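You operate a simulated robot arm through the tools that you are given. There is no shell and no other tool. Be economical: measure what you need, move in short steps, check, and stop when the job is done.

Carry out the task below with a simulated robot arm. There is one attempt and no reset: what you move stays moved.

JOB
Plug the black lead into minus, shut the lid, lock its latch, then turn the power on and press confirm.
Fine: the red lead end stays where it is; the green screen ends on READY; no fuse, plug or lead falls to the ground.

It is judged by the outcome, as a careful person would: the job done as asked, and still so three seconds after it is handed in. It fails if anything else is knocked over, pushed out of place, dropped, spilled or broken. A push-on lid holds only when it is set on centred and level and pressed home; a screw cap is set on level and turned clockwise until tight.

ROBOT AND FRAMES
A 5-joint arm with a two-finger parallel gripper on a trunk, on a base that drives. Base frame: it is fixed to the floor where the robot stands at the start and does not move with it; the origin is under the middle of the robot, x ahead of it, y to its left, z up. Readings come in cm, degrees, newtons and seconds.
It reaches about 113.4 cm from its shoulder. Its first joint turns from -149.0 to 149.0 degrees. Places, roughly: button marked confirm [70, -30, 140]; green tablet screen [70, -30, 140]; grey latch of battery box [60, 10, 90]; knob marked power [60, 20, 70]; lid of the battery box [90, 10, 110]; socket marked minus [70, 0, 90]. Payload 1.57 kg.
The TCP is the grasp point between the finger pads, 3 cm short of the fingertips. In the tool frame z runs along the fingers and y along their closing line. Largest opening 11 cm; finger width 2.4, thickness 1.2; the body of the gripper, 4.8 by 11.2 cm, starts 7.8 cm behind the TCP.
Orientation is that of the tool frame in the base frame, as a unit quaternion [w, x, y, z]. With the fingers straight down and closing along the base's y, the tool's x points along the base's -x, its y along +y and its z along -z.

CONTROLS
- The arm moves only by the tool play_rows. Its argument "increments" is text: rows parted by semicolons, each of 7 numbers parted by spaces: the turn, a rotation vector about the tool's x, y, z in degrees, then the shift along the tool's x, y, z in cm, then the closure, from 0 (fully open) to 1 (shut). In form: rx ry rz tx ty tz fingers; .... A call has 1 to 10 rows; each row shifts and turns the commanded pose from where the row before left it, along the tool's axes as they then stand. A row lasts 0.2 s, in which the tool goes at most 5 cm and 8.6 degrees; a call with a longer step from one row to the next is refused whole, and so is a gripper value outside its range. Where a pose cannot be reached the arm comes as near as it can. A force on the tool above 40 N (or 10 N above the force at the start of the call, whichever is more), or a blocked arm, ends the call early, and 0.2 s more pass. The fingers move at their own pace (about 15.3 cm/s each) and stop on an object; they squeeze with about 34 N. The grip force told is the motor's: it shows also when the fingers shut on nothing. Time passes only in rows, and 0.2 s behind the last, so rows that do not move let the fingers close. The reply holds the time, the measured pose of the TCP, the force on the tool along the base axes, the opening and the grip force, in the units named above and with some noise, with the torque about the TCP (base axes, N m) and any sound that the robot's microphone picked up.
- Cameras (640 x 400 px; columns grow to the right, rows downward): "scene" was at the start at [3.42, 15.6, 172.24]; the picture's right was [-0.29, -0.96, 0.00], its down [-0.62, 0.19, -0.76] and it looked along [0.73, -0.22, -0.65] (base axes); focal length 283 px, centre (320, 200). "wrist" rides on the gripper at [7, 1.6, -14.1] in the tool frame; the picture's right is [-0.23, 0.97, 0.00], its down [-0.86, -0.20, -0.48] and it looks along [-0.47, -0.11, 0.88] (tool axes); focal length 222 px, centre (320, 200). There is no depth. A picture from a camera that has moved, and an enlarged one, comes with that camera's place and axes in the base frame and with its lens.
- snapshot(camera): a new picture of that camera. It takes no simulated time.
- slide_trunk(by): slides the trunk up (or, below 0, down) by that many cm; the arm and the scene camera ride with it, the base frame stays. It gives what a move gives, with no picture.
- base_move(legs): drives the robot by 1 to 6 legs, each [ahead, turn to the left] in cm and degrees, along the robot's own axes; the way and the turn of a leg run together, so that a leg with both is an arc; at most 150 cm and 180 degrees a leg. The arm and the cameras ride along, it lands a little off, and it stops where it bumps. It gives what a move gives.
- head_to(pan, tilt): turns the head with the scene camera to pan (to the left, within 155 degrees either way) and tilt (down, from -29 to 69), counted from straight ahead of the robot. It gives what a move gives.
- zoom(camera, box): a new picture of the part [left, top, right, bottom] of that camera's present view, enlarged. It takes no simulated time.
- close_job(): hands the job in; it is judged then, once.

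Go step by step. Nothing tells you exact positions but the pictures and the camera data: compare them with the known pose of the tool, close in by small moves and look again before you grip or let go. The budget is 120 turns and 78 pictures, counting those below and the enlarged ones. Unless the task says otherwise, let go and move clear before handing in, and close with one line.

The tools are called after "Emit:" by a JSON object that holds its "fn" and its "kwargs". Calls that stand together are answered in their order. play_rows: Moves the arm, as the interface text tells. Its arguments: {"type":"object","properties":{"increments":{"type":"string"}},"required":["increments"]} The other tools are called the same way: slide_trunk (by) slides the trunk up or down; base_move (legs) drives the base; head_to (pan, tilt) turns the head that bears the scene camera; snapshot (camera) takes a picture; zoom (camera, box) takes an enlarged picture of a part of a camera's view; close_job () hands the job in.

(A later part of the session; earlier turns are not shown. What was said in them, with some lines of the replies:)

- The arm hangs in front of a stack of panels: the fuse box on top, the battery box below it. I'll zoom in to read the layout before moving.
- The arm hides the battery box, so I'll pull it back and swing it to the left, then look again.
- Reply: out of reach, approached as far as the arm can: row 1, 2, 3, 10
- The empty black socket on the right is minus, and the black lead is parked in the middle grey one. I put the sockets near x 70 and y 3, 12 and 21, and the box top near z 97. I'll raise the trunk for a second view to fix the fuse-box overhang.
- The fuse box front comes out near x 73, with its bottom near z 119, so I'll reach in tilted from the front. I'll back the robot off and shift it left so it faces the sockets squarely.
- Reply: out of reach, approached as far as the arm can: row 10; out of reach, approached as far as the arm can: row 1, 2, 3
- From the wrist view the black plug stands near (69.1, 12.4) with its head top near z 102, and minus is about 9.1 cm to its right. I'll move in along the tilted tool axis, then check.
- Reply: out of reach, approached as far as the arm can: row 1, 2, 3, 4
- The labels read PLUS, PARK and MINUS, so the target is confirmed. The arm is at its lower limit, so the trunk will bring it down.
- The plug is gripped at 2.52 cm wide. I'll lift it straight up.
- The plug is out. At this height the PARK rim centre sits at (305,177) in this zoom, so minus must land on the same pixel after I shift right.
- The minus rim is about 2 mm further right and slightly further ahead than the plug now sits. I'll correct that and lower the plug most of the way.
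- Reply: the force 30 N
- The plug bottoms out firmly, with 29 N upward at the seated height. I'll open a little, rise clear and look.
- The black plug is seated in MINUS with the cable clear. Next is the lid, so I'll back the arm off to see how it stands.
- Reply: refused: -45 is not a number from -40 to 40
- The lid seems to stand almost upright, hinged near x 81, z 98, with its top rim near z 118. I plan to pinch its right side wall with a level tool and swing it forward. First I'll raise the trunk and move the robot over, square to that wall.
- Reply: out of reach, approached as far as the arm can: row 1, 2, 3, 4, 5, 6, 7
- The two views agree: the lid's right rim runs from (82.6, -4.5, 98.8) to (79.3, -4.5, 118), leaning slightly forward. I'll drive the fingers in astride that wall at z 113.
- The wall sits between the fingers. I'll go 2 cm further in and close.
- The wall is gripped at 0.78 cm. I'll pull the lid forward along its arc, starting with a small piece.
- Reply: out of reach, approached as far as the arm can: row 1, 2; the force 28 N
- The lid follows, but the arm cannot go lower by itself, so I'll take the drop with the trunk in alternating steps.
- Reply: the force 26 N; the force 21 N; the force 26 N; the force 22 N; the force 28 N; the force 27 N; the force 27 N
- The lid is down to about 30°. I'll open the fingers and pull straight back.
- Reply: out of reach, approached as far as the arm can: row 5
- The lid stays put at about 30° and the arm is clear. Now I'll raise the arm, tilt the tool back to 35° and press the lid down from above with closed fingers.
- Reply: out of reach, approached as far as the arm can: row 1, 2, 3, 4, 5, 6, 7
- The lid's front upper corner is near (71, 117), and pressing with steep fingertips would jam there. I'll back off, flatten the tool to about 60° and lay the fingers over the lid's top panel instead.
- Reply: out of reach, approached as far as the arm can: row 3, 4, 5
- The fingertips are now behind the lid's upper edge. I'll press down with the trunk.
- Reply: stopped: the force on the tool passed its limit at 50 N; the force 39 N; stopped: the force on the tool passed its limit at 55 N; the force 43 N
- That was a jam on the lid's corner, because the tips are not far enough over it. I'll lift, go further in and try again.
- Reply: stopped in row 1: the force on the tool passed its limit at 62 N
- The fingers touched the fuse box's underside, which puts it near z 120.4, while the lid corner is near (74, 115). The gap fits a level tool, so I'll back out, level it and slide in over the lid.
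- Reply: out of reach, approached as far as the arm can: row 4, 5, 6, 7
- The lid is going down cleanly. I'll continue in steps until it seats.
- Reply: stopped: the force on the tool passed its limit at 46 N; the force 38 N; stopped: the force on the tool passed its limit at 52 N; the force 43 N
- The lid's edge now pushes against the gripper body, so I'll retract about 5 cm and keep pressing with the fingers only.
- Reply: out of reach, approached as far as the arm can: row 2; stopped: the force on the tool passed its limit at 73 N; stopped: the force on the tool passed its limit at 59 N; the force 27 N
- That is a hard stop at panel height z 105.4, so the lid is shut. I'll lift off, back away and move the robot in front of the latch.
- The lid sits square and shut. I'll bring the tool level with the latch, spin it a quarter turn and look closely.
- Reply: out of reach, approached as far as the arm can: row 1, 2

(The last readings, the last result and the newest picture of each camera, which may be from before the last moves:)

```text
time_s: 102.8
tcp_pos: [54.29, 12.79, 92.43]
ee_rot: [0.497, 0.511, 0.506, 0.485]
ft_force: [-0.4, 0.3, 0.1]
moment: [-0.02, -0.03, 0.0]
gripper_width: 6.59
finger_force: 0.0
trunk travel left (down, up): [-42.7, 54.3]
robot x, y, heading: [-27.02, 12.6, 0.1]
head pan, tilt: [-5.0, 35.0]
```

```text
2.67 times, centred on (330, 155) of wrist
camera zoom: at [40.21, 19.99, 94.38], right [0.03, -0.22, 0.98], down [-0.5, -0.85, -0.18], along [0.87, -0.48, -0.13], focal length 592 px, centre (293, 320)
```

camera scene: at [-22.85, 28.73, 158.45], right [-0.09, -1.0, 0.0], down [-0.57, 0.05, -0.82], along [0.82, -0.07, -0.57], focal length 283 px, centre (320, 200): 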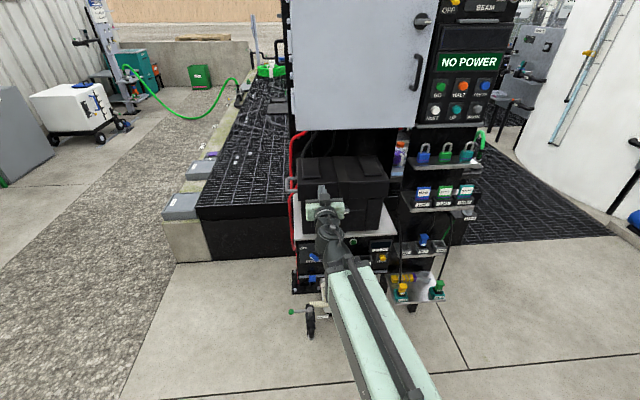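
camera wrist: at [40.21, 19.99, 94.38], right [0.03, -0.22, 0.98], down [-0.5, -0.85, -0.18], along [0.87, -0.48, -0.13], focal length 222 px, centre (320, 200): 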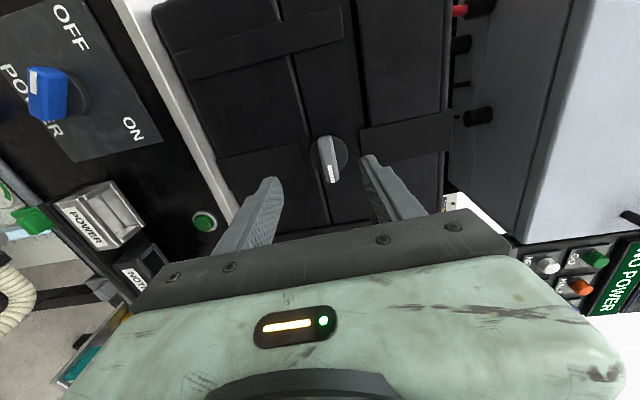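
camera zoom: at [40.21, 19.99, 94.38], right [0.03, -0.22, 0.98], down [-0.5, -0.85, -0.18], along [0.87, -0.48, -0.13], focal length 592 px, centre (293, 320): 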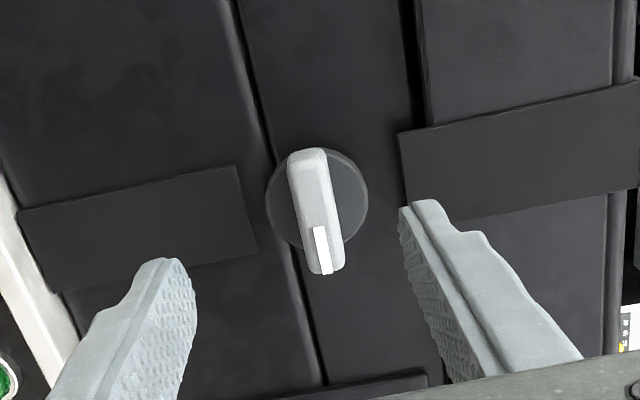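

The latch is a quarter-turn bar at about (61, 12.5, 93), lying flat with its mark pointing right. The power knob is a similar blue bar pointing at OFF. I'll move the open fingers around the latch bar.

Emit:
{"fn": "play_rows", "kwargs": {"increments": "0 0 0 -0.1 0.4 1.5 0.65;0 0 0 -0.07 0.39 1.5 0.65;0 0 0 0 0 1.3 0.65;0 0 0 0 0 0 0.65"}}

Emit:
{"fn": "zoom", "kwargs": {"camera": "wrist", "box": [220, 80, 440, 240]}}

```text
time_s: 103.8
tcp_pos: [58.49, 12.68, 92.42]
ee_rot: [0.498, 0.509, 0.506, 0.486]
ft_force: [0.2, -0.4, -0.4]
moment: [0.0, 0.0, -0.01]
gripper_width: 3.83
finger_force: 0.1
out of reach, approached as far as the arm can: row 1
trunk travel left (down, up): [-42.7, 54.3]
robot x, y, heading: [-27.14, 12.91, -0.2]
head pan, tilt: [-5.0, 35.0]
```

```text
2.50 times, centred on (330, 160) of wrist
camera zoom: at [44.55, 19.81, 94.38], right [0.03, -0.22, 0.98], down [-0.5, -0.85, -0.18], along [0.87, -0.48, -0.13], focal length 555 px, centre (295, 300)
```

zoom: 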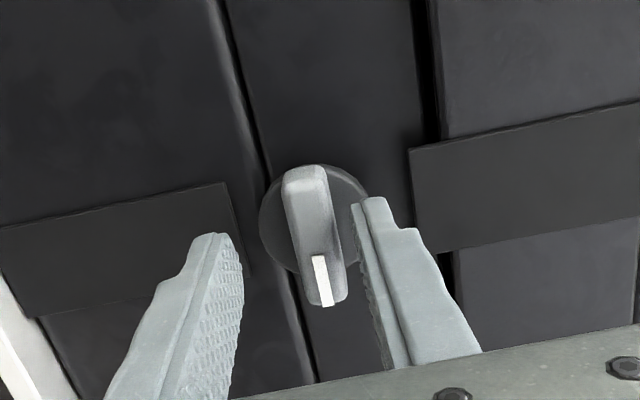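

Emit:
{"fn": "slide_trunk", "kwargs": {"by": 0.55}}

Emit:
{"fn": "play_rows", "kwargs": {"increments": "0 0 0 0 0 0.8 0.65;0 0 0 0 0 0 0.8;0 0 0 0 0 0 1;0 0 0 0 0 0 1"}}

```text
time_s: 104.3
tcp_pos: [58.64, 12.62, 92.98]
ee_rot: [0.498, 0.51, 0.506, 0.486]
ft_force: [0.5, 0.7, -0.1]
moment: [0.02, -0.01, -0.03]
gripper_width: 3.85
finger_force: 0.0
trunk travel left (down, up): [-43.2, 53.8]
robot x, y, heading: [-26.85, 12.7, -0.1]
head pan, tilt: [-5.0, 35.0]
```

```text
time_s: 105.3
tcp_pos: [59.25, 12.51, 93.07]
ee_rot: [0.498, 0.509, 0.505, 0.487]
ft_force: [12.7, -1.2, 16.7]
moment: [-0.05, -0.76, 0.26]
gripper_width: 1.51
finger_force: 30.7
trunk travel left (down, up): [-43.2, 53.8]
robot x, y, heading: [-26.89, 12.49, 0.0]
head pan, tilt: [-5.0, 35.0]
```

Emit:
{"fn": "slide_trunk", "kwargs": {"by": 0.2}}

Emit:
{"fn": "play_rows", "kwargs": {"increments": "0 0 -6 0 0 0 1;0 0 -6 0 0 0 1;0 0 0 0 0 0 1"}}

```text
time_s: 105.9
tcp_pos: [59.37, 12.65, 93.1]
ee_rot: [0.497, 0.51, 0.506, 0.486]
ft_force: [0.2, 2.1, -2.4]
moment: [0.02, -0.24, -0.23]
gripper_width: 1.53
finger_force: 31.2
trunk travel left (down, up): [-43.4, 53.6]
robot x, y, heading: [-27.14, 12.71, -0.1]
head pan, tilt: [-5.0, 35.0]
```

```text
time_s: 106.7
tcp_pos: [59.41, 12.61, 93.04]
ee_rot: [0.546, 0.455, 0.558, 0.429]
ft_force: [-12.4, 3.4, -18.1]
moment: [0.07, 0.13, 0.03]
gripper_width: 1.53
finger_force: 31.1
trunk travel left (down, up): [-43.4, 53.6]
robot x, y, heading: [-26.95, 12.64, -0.1]
head pan, tilt: [-5.0, 35.0]
```

It turns easily counterclockwise, with almost no torque. I'll carry on towards the quarter turn.

Emit:
{"fn": "play_rows", "kwargs": {"increments": "0 0 -8 0 0 0 1;0 0 -8 0 0 0 1;0 0 -8 0 0 0 1;0 0 -8 0 0 0 1;0 0 0 0 0 0 1"}}

Emit:
{"fn": "zoom", "kwargs": {"camera": "wrist", "box": [220, 80, 440, 240]}}

```text
time_s: 107.9
tcp_pos: [59.47, 12.41, 93.06]
ee_rot: [0.643, 0.284, 0.662, 0.262]
ft_force: [-17.7, -4.7, -27.0]
moment: [0.02, 0.32, -0.04]
gripper_width: 1.54
finger_force: 30.7
trunk travel left (down, up): [-43.4, 53.6]
robot x, y, heading: [-26.85, 12.64, -0.1]
head pan, tilt: [-5.0, 35.0]
```

```text
2.50 times, centred on (330, 160) of wrist
camera zoom: at [45.18, 18.84, 89.72], right [0.04, 0.52, 0.85], down [-0.48, -0.74, 0.48], along [0.88, -0.42, 0.22], focal length 555 px, centre (295, 300)
```

zoom: 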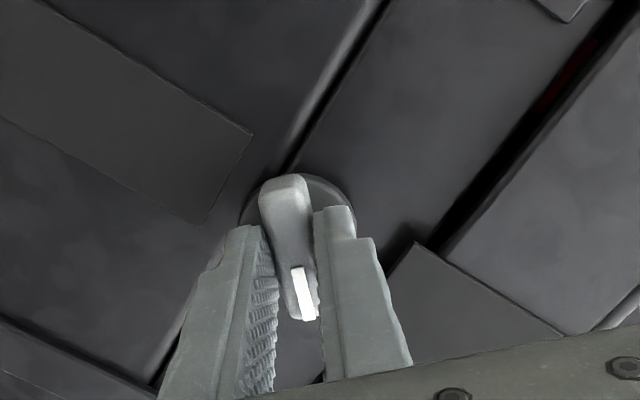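

The bar follows the fingers and its mark swings up. I'll trim the height and finish the turn until it stops.

Emit:
{"fn": "slide_trunk", "kwargs": {"by": -0.25}}

Emit:
{"fn": "play_rows", "kwargs": {"increments": "0 0 -8 0 0 0 1;0 0 -8 0 0 0 1;0 0 -8 0 0 0 1;0 0 -8 0 0 0 1;0 0 -8 0 0 0 1;0 0 0 0 0 0 1"}}

Emit:
{"fn": "play_rows", "kwargs": {"increments": "0 0 -6 0 0 0 1;0 0 0 0 0 0 1"}}

```text
time_s: 108.4
tcp_pos: [59.41, 12.47, 93.03]
ee_rot: [0.644, 0.282, 0.66, 0.263]
ft_force: [4.7, -11.7, 0.6]
moment: [-0.04, -0.39, -0.23]
gripper_width: 1.52
finger_force: 31.6
trunk travel left (down, up): [-43.2, 53.8]
robot x, y, heading: [-26.77, 12.7, -0.1]
head pan, tilt: [-5.0, 35.0]
```

```text
time_s: 109.8
tcp_pos: [59.33, 12.43, 92.82]
ee_rot: [0.695, 0.039, 0.717, 0.027]
ft_force: [10.8, -20.4, 6.6]
moment: [-0.01, -0.43, -0.17]
gripper_width: 1.5
finger_force: 31.2
trunk travel left (down, up): [-43.2, 53.8]
robot x, y, heading: [-27.0, 12.98, -0.3]
head pan, tilt: [-5.0, 35.0]
```

```text
time_s: 110.4
tcp_pos: [59.43, 12.52, 92.83]
ee_rot: [0.695, 0.004, 0.719, -0.009]
ft_force: [6.8, -21.8, 4.4]
moment: [0.71, -0.29, -0.24]
gripper_width: 1.49
finger_force: 30.7
trunk travel left (down, up): [-43.2, 53.8]
robot x, y, heading: [-27.08, 13.09, -0.1]
head pan, tilt: [-5.0, 35.0]
```

Torque has now risen, so this is the stop at about 90°. I'll nudge it once more, then release and back off to check.

Emit:
{"fn": "play_rows", "kwargs": {"increments": "0 0 -3 0 0 0 1;0 0 0 0 0 0 1;0 0 0 0 0 0 0.6;0 0 0 0 0 0 0.6;0 0 0 0 0 -3 0.6;0 0 0 0 0 -3 0.6;0 0 0 0 0 0 0.6"}}

Emit:
{"fn": "snapshot", "kwargs": {"camera": "wrist"}}

```text
time_s: 112.0
tcp_pos: [54.18, 12.81, 92.86]
ee_rot: [0.696, -0.017, 0.717, -0.026]
ft_force: [0.6, 0.1, 0.2]
moment: [0.01, -0.01, -0.03]
gripper_width: 4.42
finger_force: 0.2
out of reach, approached as far as the arm can: row 6
trunk travel left (down, up): [-43.2, 53.8]
robot x, y, heading: [-26.99, 12.73, -0.3]
head pan, tilt: [-5.0, 35.0]
```

```text
10 pictures are left
camera wrist: at [39.82, 14.16, 86.28], right [0.02, 0.99, 0.17], down [-0.45, -0.14, 0.88], along [0.89, -0.09, 0.44], focal length 222 px, centre (320, 200)
```

wrist: 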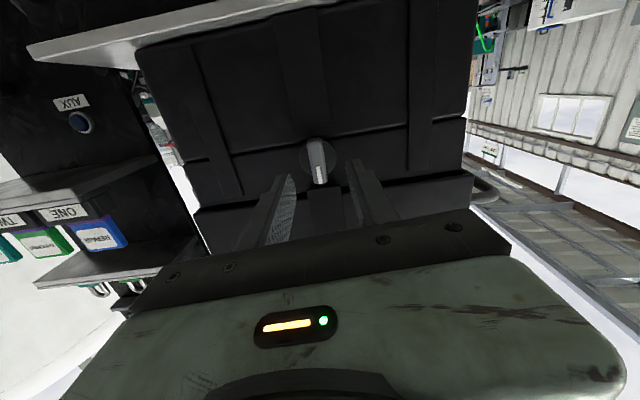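

The mark now points up at the stop, so the latch is turned home. Next is the power knob near (61, 23.6, 70), pointing at OFF at about 45°. I'll shift the robot left, square to it, then spin the tool to match and lower.

Emit:
{"fn": "base_move", "kwargs": {"legs": [[-25, 0], [0, 26], [25, 0], [0, -26]]}}

Emit:
{"fn": "slide_trunk", "kwargs": {"by": -22}}

Emit:
{"fn": "play_rows", "kwargs": {"increments": "0 0 -7 0 0 0 0.5;0 0 -7 0 0 0 0.5;0 0 -7 0 0 0 0.5;0 0 -7 0 0 0 0.5;0 0 -7 0 0 0 0.5;0 0 -7 0 0 0 0.5;0 0 0 0 0 0 0.5"}}

Emit:
{"fn": "snapshot", "kwargs": {"camera": "wrist"}}

```text
time_s: 114.8
tcp_pos: [25.94, 37.25, 93.02]
ee_rot: [0.692, -0.125, 0.707, 0.079]
ft_force: [-0.9, 0.3, -0.2]
moment: [0.0, -0.01, -0.02]
gripper_width: 4.41
finger_force: 0.1
trunk travel left (down, up): [-43.2, 53.8]
robot x, y, heading: [-51.38, 12.64, 14.1]
head pan, tilt: [-5.0, 35.0]
stopped in leg 2: the robot was blocked; the commanded pose is now the measured one
```

```text
time_s: 117.1
tcp_pos: [25.95, 37.22, 70.93]
ee_rot: [0.692, -0.125, 0.707, 0.079]
ft_force: [0.3, -0.5, 0.1]
moment: [0.02, 0.01, 0.0]
gripper_width: 4.39
finger_force: 0.0
trunk travel left (down, up): [-21.2, 75.8]
robot x, y, heading: [-51.78, 12.66, 13.9]
head pan, tilt: [-5.0, 35.0]
```

```text
time_s: 118.7
tcp_pos: [25.82, 37.02, 71.03]
ee_rot: [0.674, -0.37, 0.615, -0.173]
ft_force: [-0.2, -0.5, 0.8]
moment: [0.06, 0.01, 0.01]
gripper_width: 5.5
finger_force: 0.1
trunk travel left (down, up): [-21.2, 75.8]
robot x, y, heading: [-51.04, 12.53, 14.1]
head pan, tilt: [-5.0, 35.0]
```

```text
9 pictures are left
camera wrist: at [13.17, 29.41, 65.3], right [-0.26, 0.8, -0.54], down [-0.57, 0.32, 0.75], along [0.78, 0.5, 0.38], focal length 222 px, centre (320, 200)
```

wrist: 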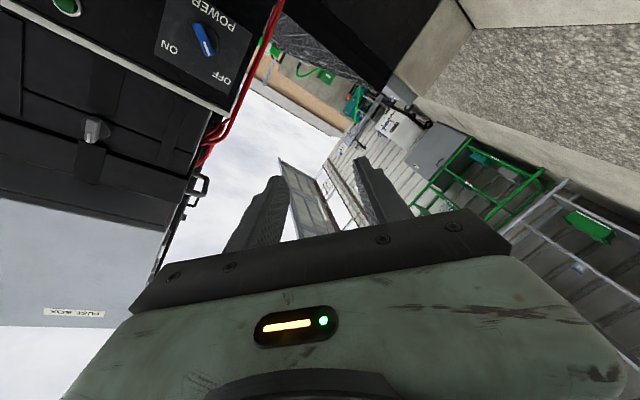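

The base was blocked while turning at 14°, so I won't force it. From here a forward drive and a turn back still gives a good position.

Emit:
{"fn": "base_move", "kwargs": {"legs": [[22, 0], [0, -14]]}}

Emit:
{"fn": "snapshot", "kwargs": {"camera": "wrist"}}

```text
time_s: 121.2
tcp_pos: [50.19, 22.85, 71.0]
ee_rot: [0.648, -0.291, 0.656, -0.256]
ft_force: [0.2, 0.5, 0.0]
moment: [0.0, -0.03, -0.06]
gripper_width: 5.48
finger_force: 0.1
trunk travel left (down, up): [-21.2, 75.8]
robot x, y, heading: [-31.25, 17.71, 0.5]
head pan, tilt: [-5.0, 35.0]
```

```text
8 pictures are left
camera wrist: at [36.04, 18.34, 65.26], right [-0.05, 0.84, -0.54], down [-0.48, 0.45, 0.76], along [0.88, 0.29, 0.38], focal length 222 px, centre (320, 200)
```

wrist: 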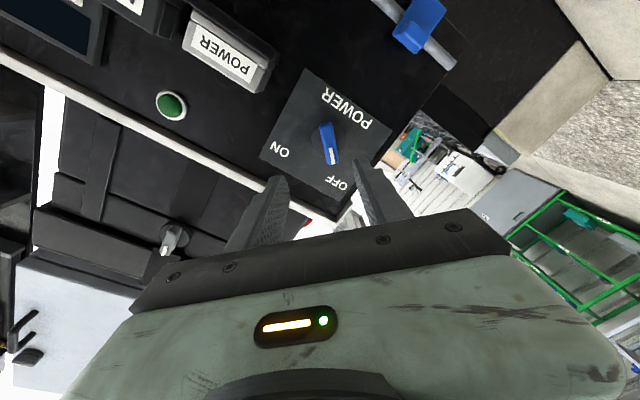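

The fingers straddle the power bar at a good angle, with the handle at about (61.8, 23.5, 69.5). I'll lower 1 cm and advance, then check.

Emit:
{"fn": "slide_trunk", "kwargs": {"by": -1.1}}

Emit:
{"fn": "play_rows", "kwargs": {"increments": "0 0 0 -0.1 0.1 2.5 0.6;0 0 0 0 0 2.5 0.6;0 0 0 0 0 2.3 0.6;0 0 0 0 0 0 0.6"}}

Emit:
{"fn": "zoom", "kwargs": {"camera": "wrist", "box": [220, 80, 440, 240]}}

```text
time_s: 121.8
tcp_pos: [50.21, 22.83, 69.89]
ee_rot: [0.648, -0.292, 0.655, -0.255]
ft_force: [-0.2, -1.0, 0.5]
moment: [0.03, 0.02, -0.01]
gripper_width: 5.51
finger_force: 0.0
trunk travel left (down, up): [-20.1, 76.9]
robot x, y, heading: [-30.75, 18.39, 0.6]
head pan, tilt: [-5.0, 35.0]
```

```text
time_s: 122.8
tcp_pos: [57.44, 23.3, 69.84]
ee_rot: [0.646, -0.293, 0.657, -0.255]
ft_force: [-0.5, -0.6, -0.3]
moment: [-0.02, -0.02, 0.02]
gripper_width: 4.4
finger_force: 0.0
trunk travel left (down, up): [-20.1, 76.9]
robot x, y, heading: [-30.95, 18.28, 0.7]
head pan, tilt: [-5.0, 35.0]
```

```text
2.50 times, centred on (330, 160) of wrist
camera zoom: at [43.25, 18.73, 64.16], right [-0.05, 0.84, -0.54], down [-0.47, 0.45, 0.76], along [0.88, 0.29, 0.37], focal length 555 px, centre (295, 300)
```

zoom: 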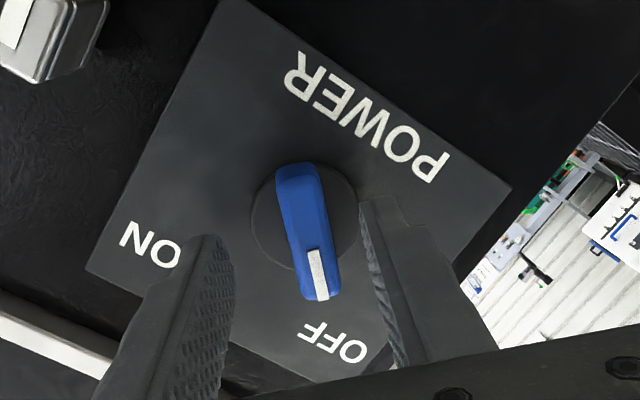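

Emit:
{"fn": "play_rows", "kwargs": {"increments": "0 0 0 0 0.3 1 0.6;0 0 0 0 0 0.9 0.6;0 0 0 0 0 0 0.8;0 0 0 0 0 0 1;0 0 0 0 0 0 1"}}

```text
time_s: 124.1
tcp_pos: [59.31, 23.83, 69.82]
ee_rot: [0.647, -0.292, 0.657, -0.254]
ft_force: [0.0, 7.4, -19.7]
moment: [0.58, -0.08, -0.05]
gripper_width: 1.57
finger_force: 31.5
out of reach, approached as far as the arm can: row 1
trunk travel left (down, up): [-20.1, 76.9]
robot x, y, heading: [-30.88, 18.28, 0.6]
head pan, tilt: [-5.0, 35.0]
stopped in row 5: the force on the tool passed its limit at 41 N (the readings are from after the stop); the commanded pose is now the measured one
```

The bar is gripped. I'll relieve the height offset, then turn clockwise towards ON.

Emit:
{"fn": "slide_trunk", "kwargs": {"by": -0.25}}

Emit:
{"fn": "play_rows", "kwargs": {"increments": "0 0 7 0 0 0 1;0 0 7 0 0 0 1;0 0 7 0 0 0 1;0 0 0 0 0 0 1"}}

```text
time_s: 124.7
tcp_pos: [59.33, 23.68, 69.65]
ee_rot: [0.649, -0.292, 0.655, -0.253]
ft_force: [19.9, 6.7, 6.6]
moment: [0.65, -0.53, -0.15]
gripper_width: 1.55
finger_force: 31.3
trunk travel left (down, up): [-19.8, 77.2]
robot x, y, heading: [-30.86, 18.29, 0.5]
head pan, tilt: [-5.0, 35.0]
```

```text
time_s: 125.7
tcp_pos: [59.18, 23.91, 69.55]
ee_rot: [0.684, -0.167, 0.698, -0.132]
ft_force: [8.5, 8.3, 5.2]
moment: [0.03, -1.02, 0.06]
gripper_width: 1.59
finger_force: 30.9
trunk travel left (down, up): [-19.8, 77.2]
robot x, y, heading: [-30.84, 18.18, 0.4]
head pan, tilt: [-5.0, 35.0]
```

Emit:
{"fn": "play_rows", "kwargs": {"increments": "0 0 8 0 0 0 1;0 0 8 0 0 0 1;0 0 8 0 0 0 1;0 0 8 0 0 0 1;0 0 8 0 0 0 1;0 0 8 0 0 0 1;0 0 8 0 0 0 1;0 0 0 0 0 0 1"}}

Emit:
{"fn": "play_rows", "kwargs": {"increments": "0 0 7 0 0 0 1;0 0 7 0 0 0 1;0 0 0 0 0 0 1"}}

```text
time_s: 127.5
tcp_pos: [59.27, 23.76, 69.65]
ee_rot: [0.665, 0.181, 0.695, 0.204]
ft_force: [-18.0, 5.4, -8.6]
moment: [-0.02, 0.59, -0.18]
gripper_width: 1.53
finger_force: 30.9
trunk travel left (down, up): [-19.8, 77.2]
robot x, y, heading: [-30.67, 18.26, 0.6]
head pan, tilt: [-5.0, 35.0]
```

```text
time_s: 128.2
tcp_pos: [59.26, 23.78, 69.65]
ee_rot: [0.636, 0.264, 0.667, 0.283]
ft_force: [-13.0, 6.8, -7.2]
moment: [-0.7, 0.45, -0.29]
gripper_width: 1.48
finger_force: 30.8
trunk travel left (down, up): [-19.8, 77.2]
robot x, y, heading: [-30.66, 18.14, 0.4]
head pan, tilt: [-5.0, 35.0]
```

Torque shows the stop at about 90°. I'll nudge once, release, back off and check the screen.

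Emit:
{"fn": "play_rows", "kwargs": {"increments": "0 0 3 0 0 0 1;0 0 0 0 0 0 1;0 0 0 0 0 0 0.5;0 0 0 0 0 0 0.5;0 0 0 0 0 -3 0.5;0 0 0 0 0 -3 0.5;0 0 0 0 0 -2 0.5;0 0 0 0 0 0 0.5"}}

Emit:
{"fn": "base_move", "kwargs": {"legs": [[-10, 0]]}}

Emit:
{"fn": "head_to", "kwargs": {"pan": -20, "tilt": 8}}

Emit:
{"fn": "snapshot", "kwargs": {"camera": "scene"}}

```text
time_s: 130.1
tcp_pos: [51.29, 23.52, 69.55]
ee_rot: [0.629, 0.28, 0.66, 0.301]
ft_force: [0.8, -0.1, 0.0]
moment: [0.02, 0.0, 0.04]
gripper_width: 5.53
finger_force: 0.1
trunk travel left (down, up): [-19.8, 77.2]
robot x, y, heading: [-31.1, 18.16, 0.4]
head pan, tilt: [-5.0, 35.0]
```

```text
time_s: 131.2
tcp_pos: [41.26, 23.32, 69.67]
ee_rot: [0.629, 0.28, 0.66, 0.3]
ft_force: [0.0, -0.1, -0.6]
moment: [-0.02, 0.01, -0.01]
gripper_width: 5.5
finger_force: 0.0
trunk travel left (down, up): [-19.8, 77.2]
robot x, y, heading: [-40.7, 17.9, 0.8]
head pan, tilt: [-5.0, 35.0]
```

```text
time_s: 132.1
tcp_pos: [41.21, 23.23, 69.57]
ee_rot: [0.628, 0.281, 0.66, 0.301]
ft_force: [0.1, -0.8, 0.1]
moment: [-0.02, 0.02, 0.05]
gripper_width: 5.53
finger_force: 0.0
trunk travel left (down, up): [-19.8, 77.2]
robot x, y, heading: [-40.56, 18.39, 0.6]
head pan, tilt: [-20.0, 8.0]
```

```text
6 pictures are left
camera scene: at [-37.01, 31.75, 123.93], right [-0.33, -0.94, 0.0], down [-0.13, 0.05, -0.99], along [0.93, -0.33, -0.14], focal length 283 px, centre (320, 200)
```

scene: 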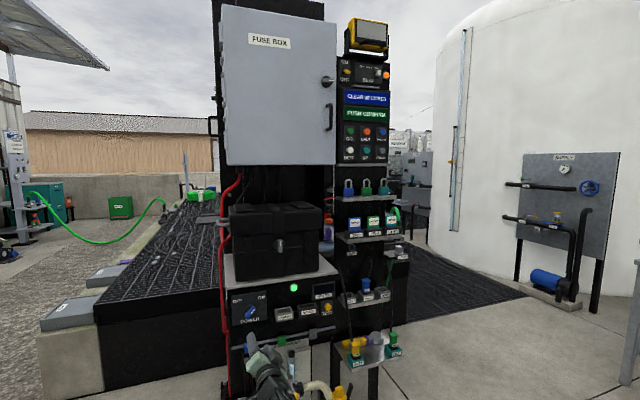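

The green lamp is lit and the screen has changed. I'll zoom in to read it and to fix the confirm button.

Emit:
{"fn": "zoom", "kwargs": {"camera": "scene", "box": [325, 75, 405, 165]}}

```text
4.44 times, centred on (365, 120) of scene
camera zoom: at [-37.01, 31.75, 123.93], right [-0.33, -0.94, 0.0], down [-0.13, 0.05, -0.99], along [0.93, -0.33, -0.14], focal length 1257 px, centre (120, 556)
```

zoom: 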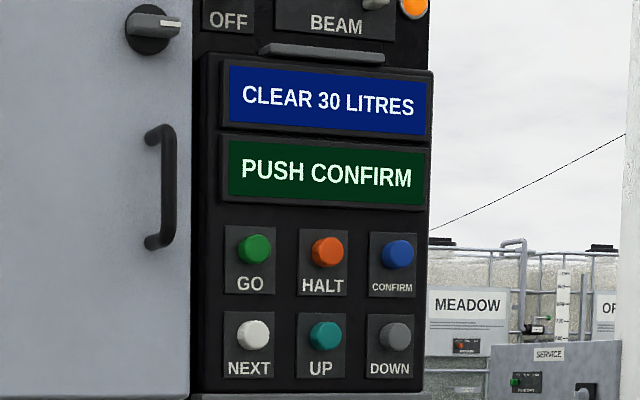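

It reads PUSH CONFIRM. Three views put the blue CONFIRM button at about (69.2, -33.9, 136). I'll raise the trunk, shut the fingers and move the robot in front of it.

Emit:
{"fn": "slide_trunk", "kwargs": {"by": 40}}

Emit:
{"fn": "slide_trunk", "kwargs": {"by": 26.3}}

Emit:
{"fn": "base_move", "kwargs": {"legs": [[0, -74.5], [50, 0], [0, 74]]}}

```text
time_s: 135.9
tcp_pos: [41.22, 23.24, 109.51]
ee_rot: [0.628, 0.28, 0.66, 0.301]
ft_force: [0.3, 0.0, 0.2]
moment: [-0.03, -0.02, -0.01]
gripper_width: 5.51
finger_force: 0.0
trunk travel left (down, up): [-59.8, 37.2]
robot x, y, heading: [-40.92, 18.18, 0.4]
head pan, tilt: [-20.0, 8.0]
```

```text
time_s: 138.6
tcp_pos: [41.29, 23.23, 135.92]
ee_rot: [0.629, 0.281, 0.66, 0.301]
ft_force: [-0.3, -0.4, -0.4]
moment: [0.0, 0.0, 0.02]
gripper_width: 5.51
finger_force: 0.0
trunk travel left (down, up): [-86.1, 10.9]
robot x, y, heading: [-40.9, 18.34, 0.6]
head pan, tilt: [-20.0, 8.0]
```

```text
time_s: 140.3
tcp_pos: [38.4, -3.66, 135.94]
ee_rot: [0.67, 0.385, 0.605, 0.191]
ft_force: [-0.3, -0.4, 0.8]
moment: [-0.01, 0.02, -0.04]
gripper_width: 5.52
finger_force: 0.1
trunk travel left (down, up): [-86.1, 10.9]
robot x, y, heading: [-40.8, 18.49, -15.5]
head pan, tilt: [-20.0, 8.0]
stopped in leg 1: the robot was blocked; the commanded pose is now the measured one
```

The turn was blocked again near here. I'll drive forward to where turning worked before, and turn there.

Emit:
{"fn": "base_move", "kwargs": {"legs": [[15, 0], [0, -74.5], [42, 0], [0, 90]]}}

```text
time_s: 142.8
tcp_pos: [45.85, -24.57, 135.86]
ee_rot: [0.687, 0.451, 0.558, 0.115]
ft_force: [0.2, 1.0, -0.9]
moment: [0.01, -0.01, -0.02]
gripper_width: 5.49
finger_force: 0.1
trunk travel left (down, up): [-86.1, 10.9]
robot x, y, heading: [-26.81, 14.67, -25.7]
head pan, tilt: [-20.0, 8.0]
stopped in leg 2: the robot was blocked; the commanded pose is now the measured one
```

Blocked again, so I'll stop driving. From here the button lies almost straight along the arm's present direction, within reach. I'll close the fingers and extend towards it.

Emit:
{"fn": "play_rows", "kwargs": {"increments": "0 0 0 0.5 0.7 4 1;0 0 0 0.5 0.7 4 1;0 0 0 0.5 0.7 4 1;0 0 0 0.5 0.7 4 1;0 0 0 0 0 0 1"}}

Emit:
{"fn": "snapshot", "kwargs": {"camera": "wrist"}}

```text
time_s: 143.9
tcp_pos: [61.33, -29.37, 135.93]
ee_rot: [0.689, 0.449, 0.557, 0.116]
ft_force: [0.2, 0.9, -0.4]
moment: [0.01, 0.0, 0.0]
gripper_width: 0.02
finger_force: 21.5
trunk travel left (down, up): [-86.1, 10.9]
robot x, y, heading: [-26.88, 14.78, -25.7]
head pan, tilt: [-20.0, 8.0]
```

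```text
4 pictures are left
camera wrist: at [51.96, -16.85, 132.94], right [0.25, 0.4, 0.88], down [-0.79, -0.45, 0.43], along [0.56, -0.8, 0.2], focal length 222 px, centre (320, 200)
```

wrist: 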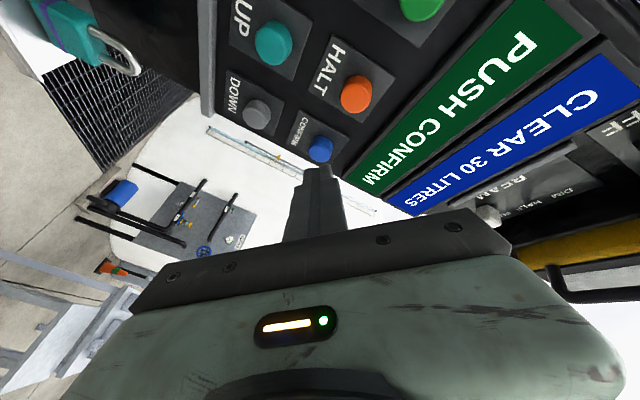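

CONFIRM lies straight ahead, about 6 cm from the fingertips. I'll advance slowly until it gives.

Emit:
{"fn": "play_rows", "kwargs": {"increments": "0 0 0 0.1 0.1 2.6 1;0 0 0 0 0 2.4 1;0 0 0 0 0 0.6 1;0 0 0 0 0 0 1"}}

Emit:
{"fn": "play_rows", "kwargs": {"increments": "0 0 0 0 0 0.4 1;0 0 0 0 0 0.4 1;0 0 0 0 0 0 1"}}

```text
time_s: 144.9
tcp_pos: [66.37, -32.11, 136.0]
ee_rot: [0.688, 0.45, 0.558, 0.116]
ft_force: [0.1, 0.4, 0.8]
moment: [0.05, 0.02, 0.04]
gripper_width: 0.0
finger_force: 21.1
trunk travel left (down, up): [-86.1, 10.9]
robot x, y, heading: [-26.81, 14.53, -25.6]
head pan, tilt: [-20.0, 8.0]
```

```text
time_s: 145.8
tcp_pos: [67.05, -32.45, 135.97]
ee_rot: [0.688, 0.449, 0.558, 0.117]
ft_force: [0.7, -0.1, -0.7]
moment: [0.01, -0.01, -0.01]
gripper_width: 0.0
finger_force: 21.2
trunk travel left (down, up): [-86.1, 10.9]
robot x, y, heading: [-26.36, 14.46, -25.7]
head pan, tilt: [-20.0, 8.0]
```

Emit:
{"fn": "play_rows", "kwargs": {"increments": "0 0 0 0 0 0.4 1;0 0 0 0 0 0.4 1;0 0 0 0 0 0.3 1;0 0 0 0 0 0 1"}}

```text
time_s: 146.8
tcp_pos: [67.95, -32.86, 136.1]
ee_rot: [0.688, 0.449, 0.558, 0.117]
ft_force: [-9.1, 9.0, -1.4]
moment: [0.04, 0.07, 0.23]
gripper_width: 0.0
finger_force: 21.1
trunk travel left (down, up): [-86.1, 10.9]
robot x, y, heading: [-26.61, 14.68, -25.6]
head pan, tilt: [-20.0, 8.0]
heard: click
```

A click was heard. I'll retract and read the screen.

Emit:
{"fn": "play_rows", "kwargs": {"increments": "0 0 0 0 0 -3 1;0 0 0 0 0 -4 1;0 0 0 0 0 -4 1;0 0 0 0 0 -4 1;0 0 0 0 0 0 1"}}

Emit:
{"fn": "head_to", "kwargs": {"pan": 5, "tilt": 35}}

Emit:
{"fn": "snapshot", "kwargs": {"camera": "scene"}}

```text
time_s: 147.9
tcp_pos: [55.08, -25.48, 135.88]
ee_rot: [0.688, 0.45, 0.558, 0.116]
ft_force: [0.1, -0.7, 0.0]
moment: [-0.01, 0.01, 0.0]
gripper_width: 0.0
finger_force: 21.5
out of reach, approached as far as the arm can: row 3
trunk travel left (down, up): [-86.1, 10.9]
robot x, y, heading: [-26.61, 14.66, -25.6]
head pan, tilt: [-20.0, 8.0]
```

```text
time_s: 148.9
tcp_pos: [55.07, -25.43, 135.96]
ee_rot: [0.688, 0.45, 0.558, 0.116]
ft_force: [0.1, -0.2, -0.9]
moment: [-0.01, 0.0, -0.02]
gripper_width: 0.0
finger_force: 21.3
trunk travel left (down, up): [-86.1, 10.9]
robot x, y, heading: [-26.51, 14.64, -25.8]
head pan, tilt: [5.0, 35.0]
```

```text
3 pictures are left
camera scene: at [-15.23, 28.55, 185.91], right [-0.35, -0.94, 0.0], down [-0.54, 0.2, -0.82], along [0.77, -0.29, -0.57], focal length 283 px, centre (320, 200)
```

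scene: 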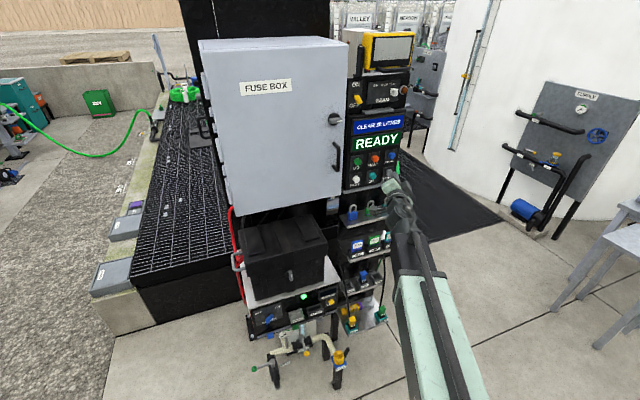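

The screen reads READY, the lid is shut with its latch upright, the power lamp is lit and the arm is clear. I'm handing in.

Emit:
{"fn": "close_job", "kwargs": {}}

```text
The job is handed in.
```

The job is handed in: the black lead is in minus, the lid is shut and latched, the power is on, confirm is pressed, and the green screen reads READY. The base was blocked three times while turning. I couldn't see what it touched, and the last picture showed nothing out of place.
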